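You operate a simulated robot arm through the tools that you are given. There is no shell and no other tool. Be economical: measure what you need, move in short steps, check, and stop when the job is done.

Carry out the task below with a simulated robot arm. There is one attempt and no reset: what you move stays moved.

TASK
Stack the blue capacitor that says "25 V" from the tooling bench top on top of the blue capacitor labelled "35 V".
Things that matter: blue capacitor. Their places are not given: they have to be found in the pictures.

It is judged by the outcome, as a careful person would: the job done as asked, and still so three seconds after it is handed in. It fails if anything else is knocked over, pushed out of place, dropped, spilled or broken.

THE ROBOT
A 6-joint arm with a two-finger parallel gripper, fixed in place. Base frame: the origin is at the foot of the arm, x ahead of it, y to its left, z up; the work surface is at about z = 0. Lengths are in m, angles in degrees, forces in N, time in s.
With the tool pointing down near the work surface it reaches from about 0.14 to 0.58 m from the base axis. Its first joint turns from -66.0 to 66.0 degrees. Payload 2.1 kg.
Tool frame: the origin (TCP) lies between the finger pads and is the grasp point; the fingertips stand 0.03 m ahead of it; z points along the fingers, y is the line along which they close. The gripper opens to 0.094 m. The fingers are 0.028 m wide and 0.01 m thick; the gripper's body (0.05 by 0.096 m) begins 0.055 m behind the TCP.
Orientation is that of the tool frame in the base frame, as [roll, pitch, yaw] about the fixed x, y, z axes, in that order (R = Rz(yaw) Ry(pitch) Rx(roll)). With the fingers straight down and closing along the base's y, the tool's x points along the base's -x, its y along +y and its z along -z.

THE INTERFACE
- The arm moves only by the tool play_rows. Its argument "plan" is a list of rows, each an object of numbers (a shift or turn left out is 0, a gripper value left out holds the last): "dx", "dy", "dz": the shift along the base's x, y, z in units of 300 mm (1.0 is 300 mm); "rx", "ry", "rz": the turn, a rotation vector about the base's x, y, z in units of 60 degrees (1.0 is 60 degrees). In form: [{"dx": .., "dy": .., "dz": .., "rx": .., "ry": .., "rz": ..}, ...]. A call has 1 to 20 rows; each row is the pose to reach, as a shift and turn from the pose commanded when the call began. "gripper" is the finger opening in m, from 0 to 0.094, set as the call begins (left out, the last holds). A call with a number of a shift or a turn outside -1 to 1 is refused whole. A row lasts 0.2 s, in which the tool goes at most 0.05 m and 8.6 degrees; a call with a longer step from one row to the next is refused whole, and so is a gripper value outside its range. A pose out of reach is approached as far as the arm can. The call stops where the force on the tool passes 40 N (or 10 N more than at its start, if that is more) or the arm is blocked; 0.2 s more then pass. The fingers move at their own pace (about 0.072 m/s each) and stop on an object; they squeeze with about 25 N. The grip force told is the motor's: it shows also when the fingers shut on nothing. Time passes only in rows, and 0.2 s behind the last, so rows that repeat a pose let the fingers close. It gives the time, the measured TCP pose, the force on the tool (base axes), the opening and the grip force at its end, in the units of the frame above (readings bear some noise).
- Cameras (640 x 400 px; columns grow to the right, rows downward): "scene" is fixed at [0.0539, -0.3691, 0.4915]; the picture's right is [0.79, -0.61, 0.00], its down [-0.31, -0.40, -0.86] and it looks along [0.52, 0.68, -0.51] (base axes); focal length 320 px, centre (320, 200). "wrist" rides on the gripper at [-0.037, 0, -0.058] in the tool frame; the picture's right is [0.00, -1.00, 0.00], its down [0.97, 0.00, -0.24] and it looks along [0.24, 0.00, 0.97] (tool axes); focal length 218 px, centre (320, 200).
- capture(camera): a new picture of that camera. No time passes.
- measure_at(camera, pixels): for up to 12 pixels [column, row] of the newest picture of that camera ("zoom" is the newest enlarged one), the place [x, y, z] in the base frame of the surface seen there, good to about 0.003 m. No time passes.
- inspect(camera, box): a new picture of the part [left, top, right, bottom] of that camera's present view, enlarged. No time passes.
- sign_off(): hands the job in; it is judged then, once.

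Work in short steps. Measure before you move; look again where a grasp or a placing could have gone wrong, and mend it. You have 60 turns and 26 pictures in all, the two below and enlarged ones among them. Open the gripper and draw the arm clear of the work before you hand the job in, unless the task says otherwise; then end with one line.

The tools are called as name(argument=value, ...) on one line, values as JSON. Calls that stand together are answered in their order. play_rows: Moves the arm, as the interface text tells. Its arguments: {"type":"object","properties":{"plan":{"type":"array","items":{"type":"object","properties":{"dx":{"type":"number"},"dy":{"type":"number"},"dz":{"type":"number"},"rx":{"type":"number"},"ry":{"type":"number"},"rz":{"type":"number"}}}},"gripper":{"type":"number"}},"required":["plan"]} The other tools are called the same way: capture (camera) takes a picture; measure_at (camera, pixels) gives the place of the surface under pixels of a picture; inspect (camera, box) takes an enlarged picture of a part of a camera's view; sign_off () hands the job in.

At the start:

```text
time: 0.0
tcp_pos: [0.3323, 0.0723, 0.2547]
ee_rot: [180.0, 0.1, -180.0]
force: [0.7, -0.2, -0.5]
gripper_width: 0.0941
gripper_force: 0.0
```

scene: 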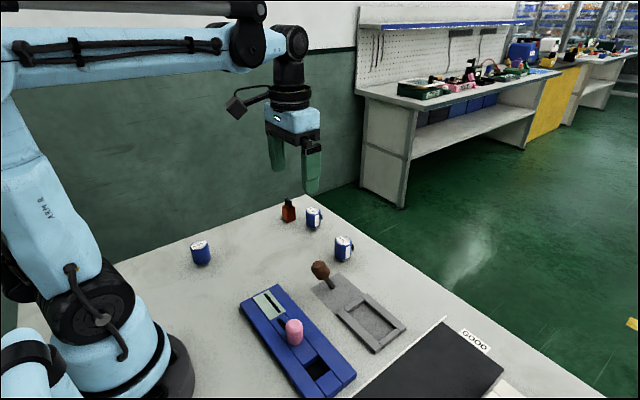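
wrist: 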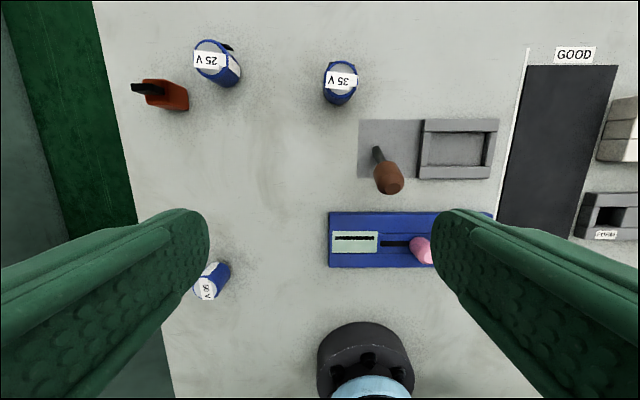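

The wrist picture shows 25 V near (215,63), 35 V near (340,85) and 50 V near (210,280). I enlarge the scene view and measure.

inspect(camera="scene", box=[260, 180, 380, 280])

inspect(camera="wrist", box=[120, 20, 380, 140])

```text
4.00 times, centred on (320, 230) of scene
```

zoom: 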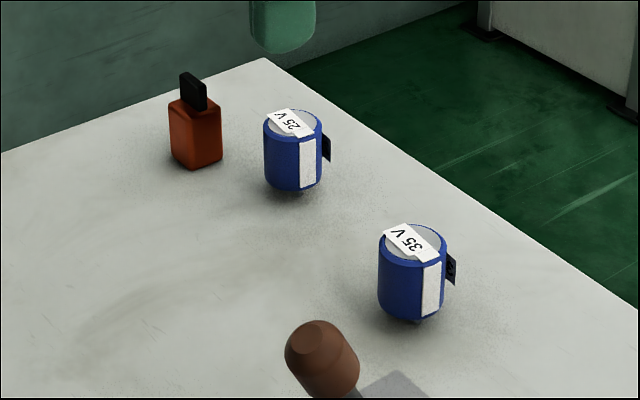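

```text
2.46 times, centred on (250, 80) of wrist
```

zoom: 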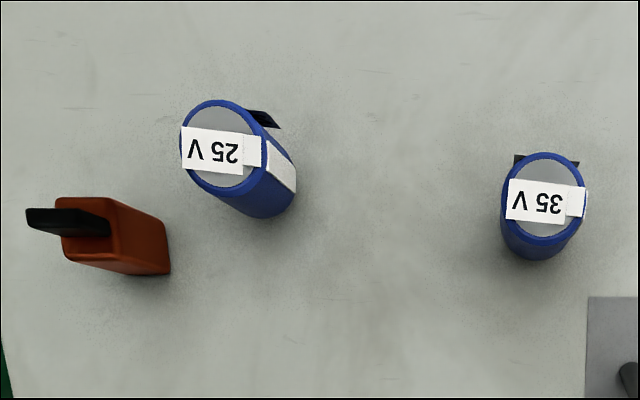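

The newest zoom shows both tops clearly: 25 V centred near (221,143), 35 V near (545,195), each with a black tab on the far side. I measure the rims, tabs and neighbouring surfaces.

measure_at(camera="zoom", pixels=[[184, 148], [256, 138], [213, 104], [228, 182], [265, 120], [505, 190], [581, 190], [546, 156], [543, 232], [519, 160], [574, 163], [90, 225]])

measure_at(camera="wrist", pixels=[[185, 95], [150, 88], [280, 90], [388, 180], [205, 270], [215, 63], [340, 80]])

```text
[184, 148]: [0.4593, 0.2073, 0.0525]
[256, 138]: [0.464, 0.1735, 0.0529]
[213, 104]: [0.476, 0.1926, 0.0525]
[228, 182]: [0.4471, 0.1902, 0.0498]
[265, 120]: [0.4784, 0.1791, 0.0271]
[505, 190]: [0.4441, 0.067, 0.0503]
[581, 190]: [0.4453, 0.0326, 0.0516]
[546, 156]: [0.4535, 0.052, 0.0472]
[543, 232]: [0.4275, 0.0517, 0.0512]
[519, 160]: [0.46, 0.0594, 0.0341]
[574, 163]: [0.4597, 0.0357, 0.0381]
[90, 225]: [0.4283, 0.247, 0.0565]
```

```text
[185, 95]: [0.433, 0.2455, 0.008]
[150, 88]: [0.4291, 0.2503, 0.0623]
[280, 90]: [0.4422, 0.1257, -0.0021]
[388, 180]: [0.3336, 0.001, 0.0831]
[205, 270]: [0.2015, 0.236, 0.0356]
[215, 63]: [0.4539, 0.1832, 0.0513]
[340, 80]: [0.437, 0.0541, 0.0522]
```

25 V is centred near (0.461, 0.190) and 35 V near (0.441, 0.050), tops at z≈0.052. I move over 25 V for a closer look at its tab and the orange neighbour.

play_rows(plan=[{"dx": 0.1, "dy": 0.09, "dz": -0.06}, {"dx": 0.2, "dy": 0.18, "dz": -0.12}, {"dx": 0.3, "dy": 0.27, "dz": -0.18}, {"dx": 0.4, "dy": 0.36, "dz": -0.24}, {"dx": 0.43, "dy": 0.392, "dz": -0.3}, {"dx": 0.43, "dy": 0.392, "dz": -0.3}], gripper=0.062)

capture(camera="wrist")

```text
time: 1.4
tcp_pos: [0.4631, 0.1919, 0.1665]
ee_rot: [179.9, 0.1, -180.0]
force: [-0.2, -0.7, -0.1]
gripper_width: 0.0618
gripper_force: 0.1
```

```text
21 pictures are left
```

wrist: 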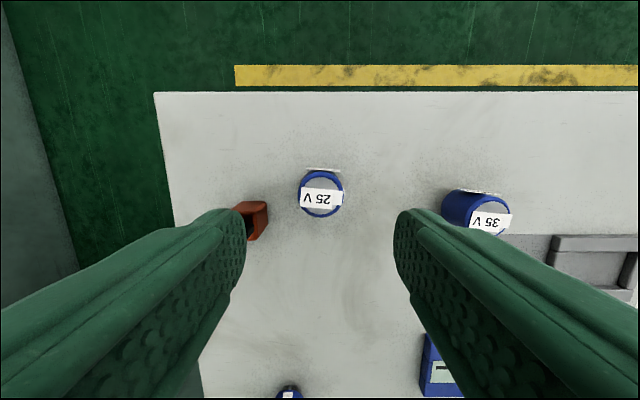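

The tab of 25 V lies at about (322,170) on the far side. I enlarge to measure it and the orange object at (250,215).

inspect(camera="wrist", box=[220, 150, 380, 250])

inspect(camera="wrist", box=[400, 160, 560, 260])

```text
4.00 times, centred on (300, 200) of wrist
```

zoom: 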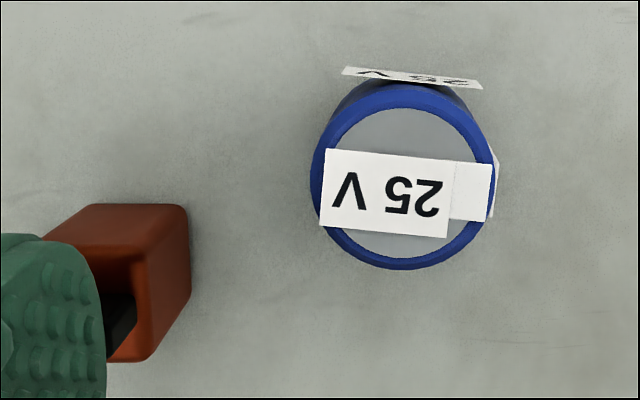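

```text
4.00 times, centred on (480, 210) of wrist
```

zoom: 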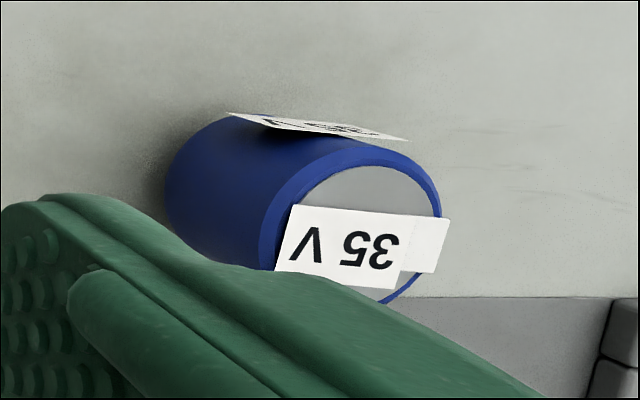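

The tab is at the +x side, tilted only ~5°, so closing along y is free of it. I measure precise rim points and the orange box edge in the wrist picture.

measure_at(camera="wrist", pixels=[[299.5, 195], [342, 195], [321, 173], [320, 216], [321, 195], [267, 205], [264, 204], [266, 220], [254, 238], [321, 168], [486, 208], [505, 225]])

```text
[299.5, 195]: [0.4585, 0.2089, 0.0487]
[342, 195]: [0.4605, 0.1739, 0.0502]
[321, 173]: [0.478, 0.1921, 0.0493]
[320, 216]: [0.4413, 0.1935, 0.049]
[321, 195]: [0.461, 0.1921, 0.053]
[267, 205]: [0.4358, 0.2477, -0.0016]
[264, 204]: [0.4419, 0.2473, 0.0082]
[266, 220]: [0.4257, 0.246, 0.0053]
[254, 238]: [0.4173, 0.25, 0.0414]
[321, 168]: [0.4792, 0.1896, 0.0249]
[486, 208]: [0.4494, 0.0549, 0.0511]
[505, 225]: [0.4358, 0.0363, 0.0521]
```

25 V's axis is at (0.460, 0.192), radius ~0.018; the orange edge is y≈0.246, and the finger's outer face will be at ≈0.233. I descend to TCP z≈0.050 with 0.062 opening.

play_rows(plan=[{"dx": -0.007, "dz": -0.1}, {"dx": -0.007, "dz": -0.2}, {"dx": -0.007, "dz": -0.28}, {"dx": -0.007, "dz": -0.34}, {"dx": -0.007, "dz": -0.385}, {"dx": -0.007, "dz": -0.385}])

capture(camera="scene")

```text
time: 2.8
tcp_pos: [0.4575, 0.1894, 0.048]
ee_rot: [180.0, 0.1, 180.0]
force: [0.2, 0.1, -0.1]
gripper_width: 0.062
gripper_force: 0.1
```

```text
18 pictures are left
```

scene: 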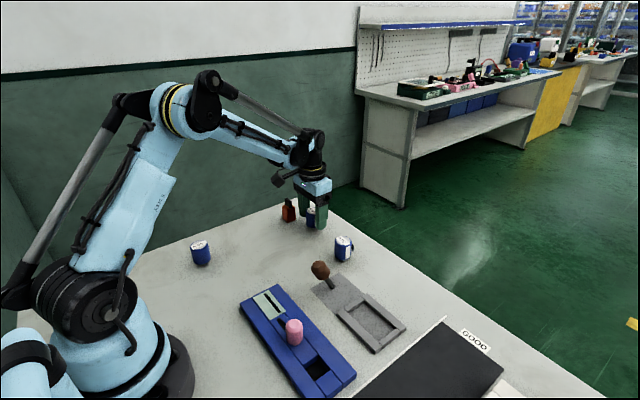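

The fingers straddle 25 V at z≈0.048 with no contact. I close the gripper.

play_rows(plan=[{}, {}, {}, {}], gripper=0.025)

```text
time: 3.8
tcp_pos: [0.4571, 0.1895, 0.0483]
ee_rot: [179.9, 0.1, 179.9]
force: [-0.2, 0.2, 0.8]
gripper_width: 0.0371
gripper_force: 25.1
```

The gripper holds something 0.037 m wide with 25 N, matching the capacitor. I lift straight up to about z = 0.17 and look.

play_rows(plan=[{"dz": 0.03}, {"dz": 0.1}, {"dz": 0.2}, {"dz": 0.3}, {"dz": 0.4}, {"dz": 0.4}])

capture(camera="wrist")

inspect(camera="scene", box=[260, 140, 380, 280])

```text
time: 5.2
tcp_pos: [0.4581, 0.1917, 0.1711]
ee_rot: [180.0, 0.1, -180.0]
force: [0.1, -0.8, -0.1]
gripper_width: 0.0368
gripper_force: 24.0
```

```text
17 pictures are left
```

wrist: 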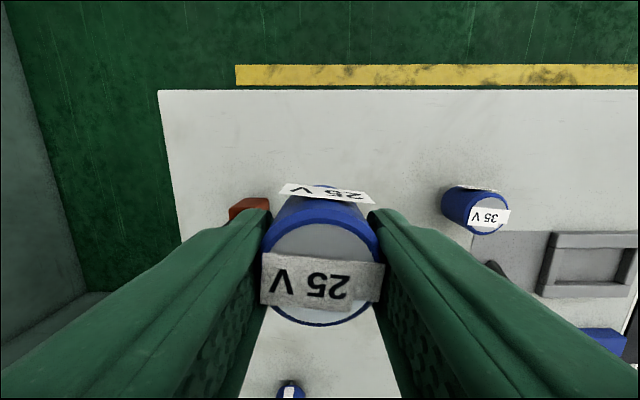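

```text
2.86 times, centred on (320, 210) of scene
```

zoom: 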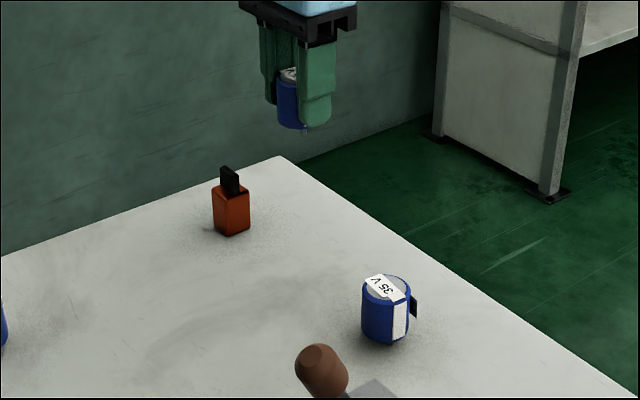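

25 V is held upright. Something small seems to show at its bottom edge, so I zoom in and measure the held top and bottom plus the target.

measure_at(camera="wrist", pixels=[[320, 245], [320, 227], [265, 235], [375, 235], [318, 322], [350, 308], [490, 216], [475, 212], [500, 207], [493, 233], [505, 224], [477, 224]])

inspect(camera="scene", box=[345, 150, 385, 175])

inspect(camera="scene", box=[295, 155, 355, 195])

```text
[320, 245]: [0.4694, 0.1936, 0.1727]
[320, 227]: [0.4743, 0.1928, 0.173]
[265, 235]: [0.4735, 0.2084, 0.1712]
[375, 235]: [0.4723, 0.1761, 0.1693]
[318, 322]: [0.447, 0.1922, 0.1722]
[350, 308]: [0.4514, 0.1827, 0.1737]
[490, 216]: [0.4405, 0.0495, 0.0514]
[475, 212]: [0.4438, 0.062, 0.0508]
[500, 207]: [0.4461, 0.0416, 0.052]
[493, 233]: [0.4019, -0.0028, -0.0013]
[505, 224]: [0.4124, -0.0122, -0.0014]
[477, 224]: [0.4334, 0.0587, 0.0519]
```

```text
16.00 times, centred on (365, 162) of scene
```

zoom: 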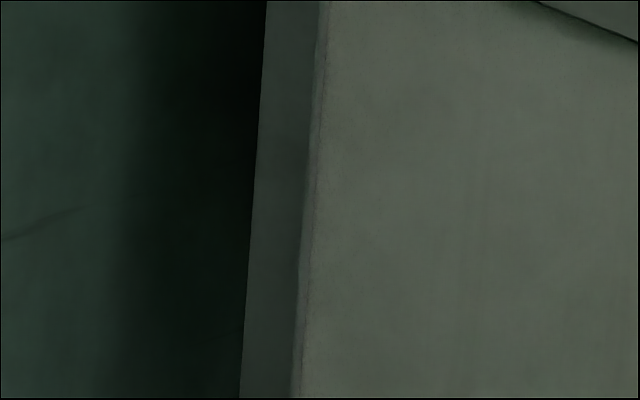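

```text
10.00 times, centred on (325, 175) of scene
```

zoom: 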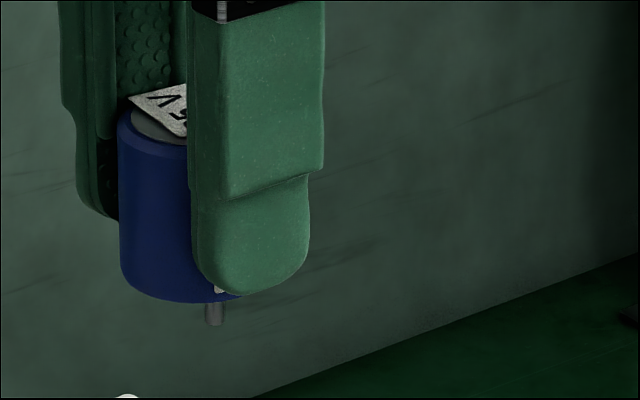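

A thin pin shows below the held body, which matters for how it stands. I look at the standing 35 V and 50 V capacitors' feet, and measure the held one's body bottom and pin.

measure_at(camera="zoom", pixels=[[150, 285], [170, 297], [213, 310], [212, 320], [150, 150], [122, 210]])

inspect(camera="scene", box=[324, 230, 364, 265])

inspect(camera="scene", box=[180, 235, 224, 271])

```text
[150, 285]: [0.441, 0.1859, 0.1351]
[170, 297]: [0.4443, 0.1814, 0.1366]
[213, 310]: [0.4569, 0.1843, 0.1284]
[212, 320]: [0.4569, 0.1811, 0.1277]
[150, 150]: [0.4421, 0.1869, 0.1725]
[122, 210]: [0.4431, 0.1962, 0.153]
```

```text
11.43 times, centred on (344, 248) of scene
```

zoom: 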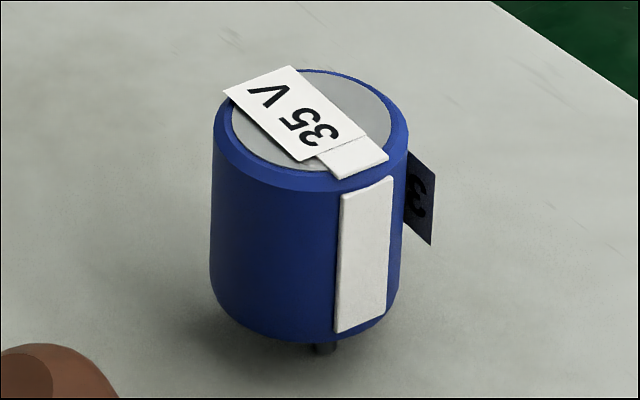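

```text
11.11 times, centred on (202, 253) of scene
```

zoom: 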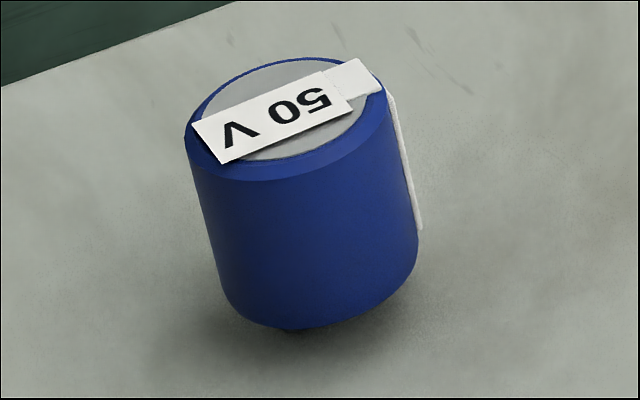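

The capacitors stand on short pins (~10 mm). I take one more enlarged view of 35 V for an accurate rim fit, so the axes can be aligned.

inspect(camera="scene", box=[324, 230, 364, 265])

measure_at(camera="zoom", pixels=[[222, 115], [240, 155], [275, 176], [320, 187], [403, 140], [395, 105], [365, 85], [320, 72], [325, 346], [310, 120], [280, 100], [250, 135]])

```text
11.43 times, centred on (344, 248) of scene
```

zoom: 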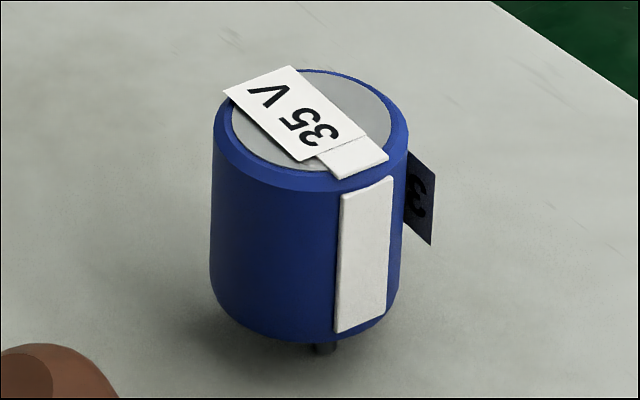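

```text
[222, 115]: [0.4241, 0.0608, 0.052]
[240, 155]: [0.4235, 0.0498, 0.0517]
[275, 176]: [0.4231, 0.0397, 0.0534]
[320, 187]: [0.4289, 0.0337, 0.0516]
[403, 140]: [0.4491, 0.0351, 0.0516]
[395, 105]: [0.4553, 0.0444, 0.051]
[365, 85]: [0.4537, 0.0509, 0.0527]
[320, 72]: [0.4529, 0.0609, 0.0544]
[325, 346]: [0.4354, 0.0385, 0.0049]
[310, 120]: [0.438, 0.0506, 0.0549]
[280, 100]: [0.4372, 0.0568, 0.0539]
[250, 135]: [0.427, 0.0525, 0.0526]
```

35 V's axis fits at about (0.440, 0.0495), top z≈0.053; held axis is about (0.4605, 0.1917). I shift by (-0.0205, -0.142) at this height and look again.

play_rows(plan=[{"dx": -0.01, "dy": -0.07}, {"dx": -0.025, "dy": -0.18}, {"dx": -0.045, "dy": -0.3}, {"dx": -0.06, "dy": -0.41}, {"dx": -0.068, "dy": -0.473}, {"dx": -0.068, "dy": -0.473}, {"dx": -0.068, "dy": -0.473}])

inspect(camera="scene", box=[295, 165, 391, 265])

capture(camera="wrist")

```text
time: 6.8
tcp_pos: [0.4392, 0.048, 0.171]
ee_rot: [-179.9, 0.2, 179.9]
force: [0.6, 0.2, -0.4]
gripper_width: 0.0372
gripper_force: 24.9
```

```text
4.00 times, centred on (343, 215) of scene
```

zoom: 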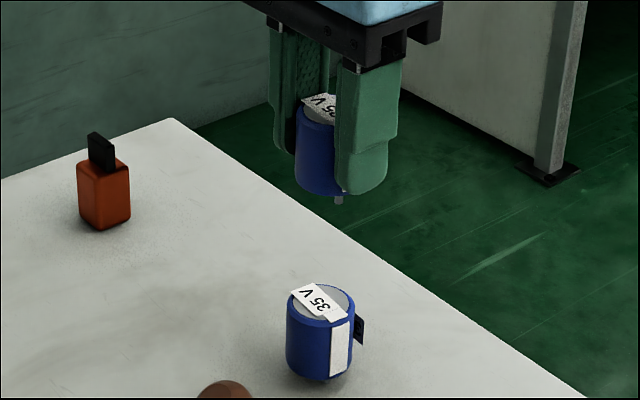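

```text
9 pictures are left
```

wrist: 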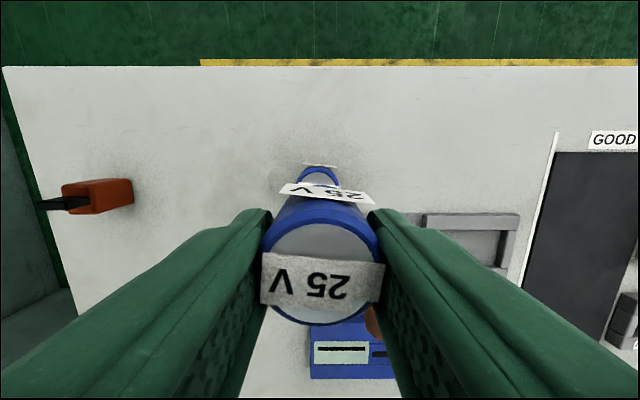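

In the wrist picture 35 V's far rim is centred at column ~320, in line with the held one. I lower by 60 mm, leaving about 8–10 mm, then check.

play_rows(plan=[{"dz": -0.06}, {"dz": -0.12}, {"dz": -0.16}, {"dz": -0.19}, {"dz": -0.2}, {"dz": -0.2}, {"dz": -0.2}])

inspect(camera="scene", box=[312, 200, 376, 265])

```text
time: 8.4
tcp_pos: [0.4409, 0.0482, 0.11]
ee_rot: [-179.8, 0.2, -180.0]
force: [-0.2, -0.5, -0.8]
gripper_width: 0.037
gripper_force: 24.6
```

```text
6.15 times, centred on (344, 232) of scene
```

zoom: 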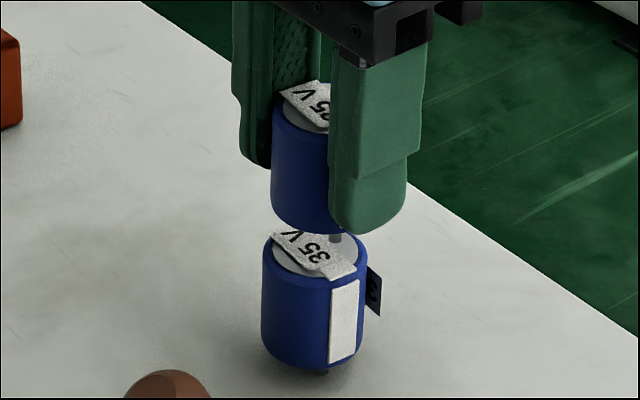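

Upper body's left edge is at column 271, lower's at 262; perspective explains about half. I measure matching points on both to quantify any misalignment.

measure_at(camera="zoom", pixels=[[274, 170], [290, 170], [305, 170], [320, 170], [265, 310], [281, 310], [296, 310], [311, 310], [335, 236], [272, 262], [290, 275]])

```text
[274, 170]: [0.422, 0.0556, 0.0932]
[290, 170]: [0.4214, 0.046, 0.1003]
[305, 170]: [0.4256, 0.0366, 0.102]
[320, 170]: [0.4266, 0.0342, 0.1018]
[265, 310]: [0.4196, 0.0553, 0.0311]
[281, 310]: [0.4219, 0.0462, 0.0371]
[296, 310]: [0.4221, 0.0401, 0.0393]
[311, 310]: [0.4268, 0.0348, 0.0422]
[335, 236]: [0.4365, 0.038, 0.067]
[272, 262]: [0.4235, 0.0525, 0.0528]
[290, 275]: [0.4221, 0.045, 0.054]
```

The surfaces agree to about 1 mm. I apply a 0.6 mm trim and lower slowly by 6 mm, watching force.

play_rows(plan=[{"dx": -0.002, "dy": 0.002, "dz": -0.007}, {"dx": -0.002, "dy": 0.002, "dz": -0.014}, {"dx": -0.002, "dy": 0.002, "dz": -0.02}, {"dx": -0.002, "dy": 0.002, "dz": -0.02}])

```text
time: 9.4
tcp_pos: [0.4385, 0.0495, 0.1029]
ee_rot: [-180.0, 0.1, 179.9]
force: [0.7, 1.0, -0.1]
gripper_width: 0.0369
gripper_force: 24.3
```

No contact yet. I lower another 1.5 mm.

play_rows(plan=[{"dz": -0.0025}, {"dz": -0.005}, {"dz": -0.005}])

```text
time: 10.2
tcp_pos: [0.439, 0.0495, 0.102]
ee_rot: [180.0, 0.1, 180.0]
force: [0.5, -0.1, 0.1]
gripper_width: 0.0369
gripper_force: 25.0
```

play_rows(plan=[{"dz": -0.0025}, {"dz": -0.005}, {"dz": -0.005}])

inspect(camera="scene", box=[322, 215, 366, 260])

```text
time: 11.0
tcp_pos: [0.4384, 0.049, 0.1006]
ee_rot: [180.0, 0.2, 180.0]
force: [-0.6, 0.0, -0.2]
gripper_width: 0.0368
gripper_force: 25.5
```

```text
8.89 times, centred on (344, 238) of scene
```

zoom: 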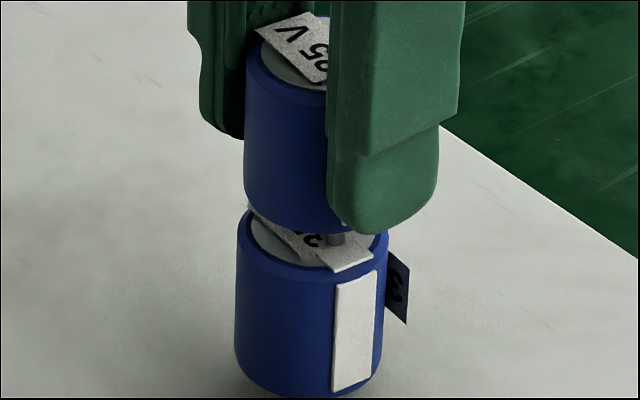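

The pin is almost on the label but no force yet. I continue in 1.2 mm steps.

play_rows(plan=[{"dz": -0.002}, {"dz": -0.004}, {"dz": -0.004}])

```text
time: 11.8
tcp_pos: [0.4393, 0.0499, 0.1]
ee_rot: [180.0, 0.1, 179.9]
force: [0.0, 0.3, -0.6]
gripper_width: 0.0367
gripper_force: 25.6
```

play_rows(plan=[{"dz": -0.002}, {"dz": -0.004}, {"dz": -0.004}])

```text
time: 12.6
tcp_pos: [0.4384, 0.0478, 0.0984]
ee_rot: [-179.9, 0.1, -180.0]
force: [0.3, -0.5, 20.1]
gripper_width: 0.0368
gripper_force: 24.6
```

Contact: 20 N upward at z≈0.0985. I ease off 0.5 mm to relieve the load, then check.

play_rows(plan=[{"dz": 0.0017}, {"dz": 0.0017}])

inspect(camera="scene", box=[322, 215, 366, 260])

```text
time: 13.2
tcp_pos: [0.4391, 0.0488, 0.0988]
ee_rot: [180.0, 0.0, -180.0]
force: [1.1, 1.3, 5.6]
gripper_width: 0.0364
gripper_force: 25.3
```

```text
8.89 times, centred on (344, 238) of scene
```

zoom: 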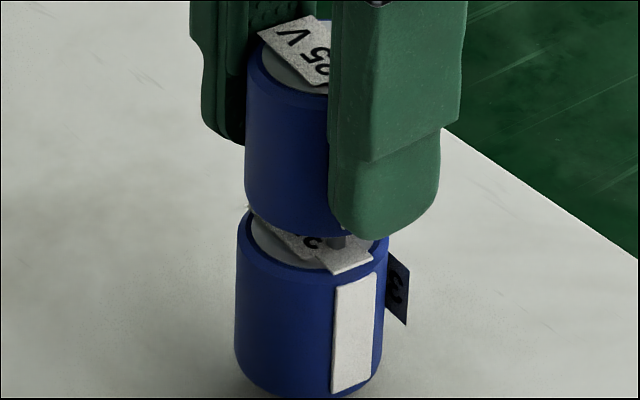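

Aligned, with a light 5 N contact. I release slowly, opening in small stages.

play_rows(plan=[{}, {}], gripper=0.042)

inspect(camera="scene", box=[322, 215, 366, 260])

```text
time: 13.8
tcp_pos: [0.4389, 0.0496, 0.0984]
ee_rot: [180.0, 0.1, -180.0]
force: [0.5, 0.0, -0.6]
gripper_width: 0.042
gripper_force: 0.0
```

```text
8.89 times, centred on (344, 238) of scene
```

zoom: 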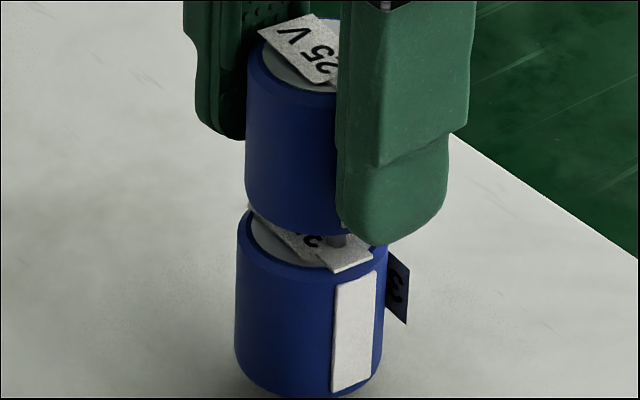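

The capacitor stands free with the fingers slightly open and hasn't moved. I open wider, wait, then rise straight up.

play_rows(plan=[{}, {}, {}, {"dz": 0.04}, {"dz": 0.1}, {"dz": 0.2}, {"dz": 0.32}, {"dz": 0.42}, {"dz": 0.5}, {"dz": 0.5}], gripper=0.07)

capture(camera="scene")

```text
time: 16.0
tcp_pos: [0.4387, 0.0502, 0.2488]
ee_rot: [-179.9, 0.1, 180.0]
force: [1.2, 0.8, 0.7]
gripper_width: 0.0698
gripper_force: 0.0
```

```text
4 pictures are left
```

scene: 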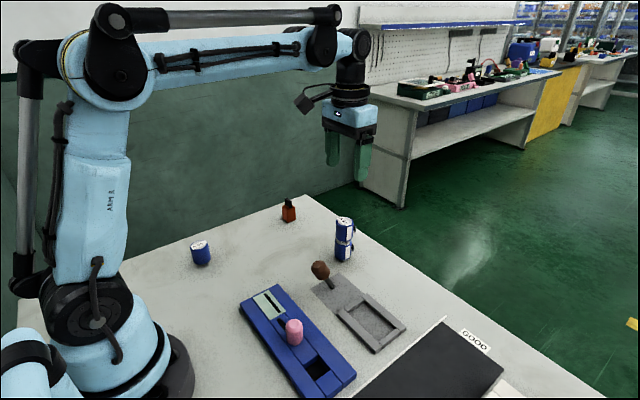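

The stack stands at (344,238) and everything else is in place. I wait a few more seconds and check it once more.

play_rows(plan=[{}, {}, {}, {}, {}, {}, {}, {}, {}, {}, {}, {}, {}, {}, {}])

inspect(camera="scene", box=[312, 205, 376, 270])

```text
time: 19.2
tcp_pos: [0.4391, 0.0507, 0.2494]
ee_rot: [180.0, 0.1, -180.0]
force: [-0.7, -0.1, 0.4]
gripper_width: 0.07
gripper_force: 0.0
```

```text
6.15 times, centred on (344, 238) of scene
```

zoom: 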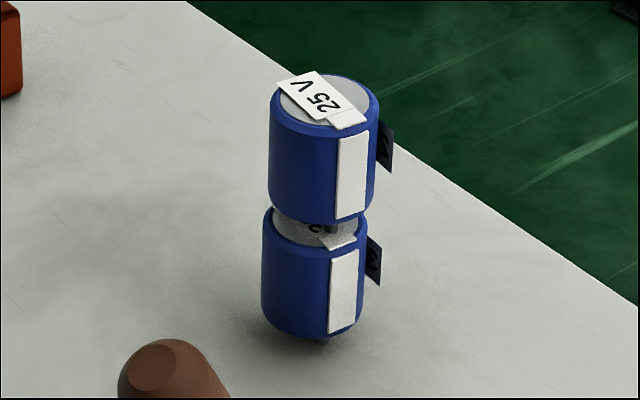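

The stack is upright and unchanged after three seconds, and the arm is clear with its gripper open, so I hand the job in.

sign_off()

```text
The job is handed in.
```

The blue "25 V" capacitor now stands on top of the blue "35 V" capacitor; the stack held steady for three seconds before I handed the job in, and nothing else was moved.
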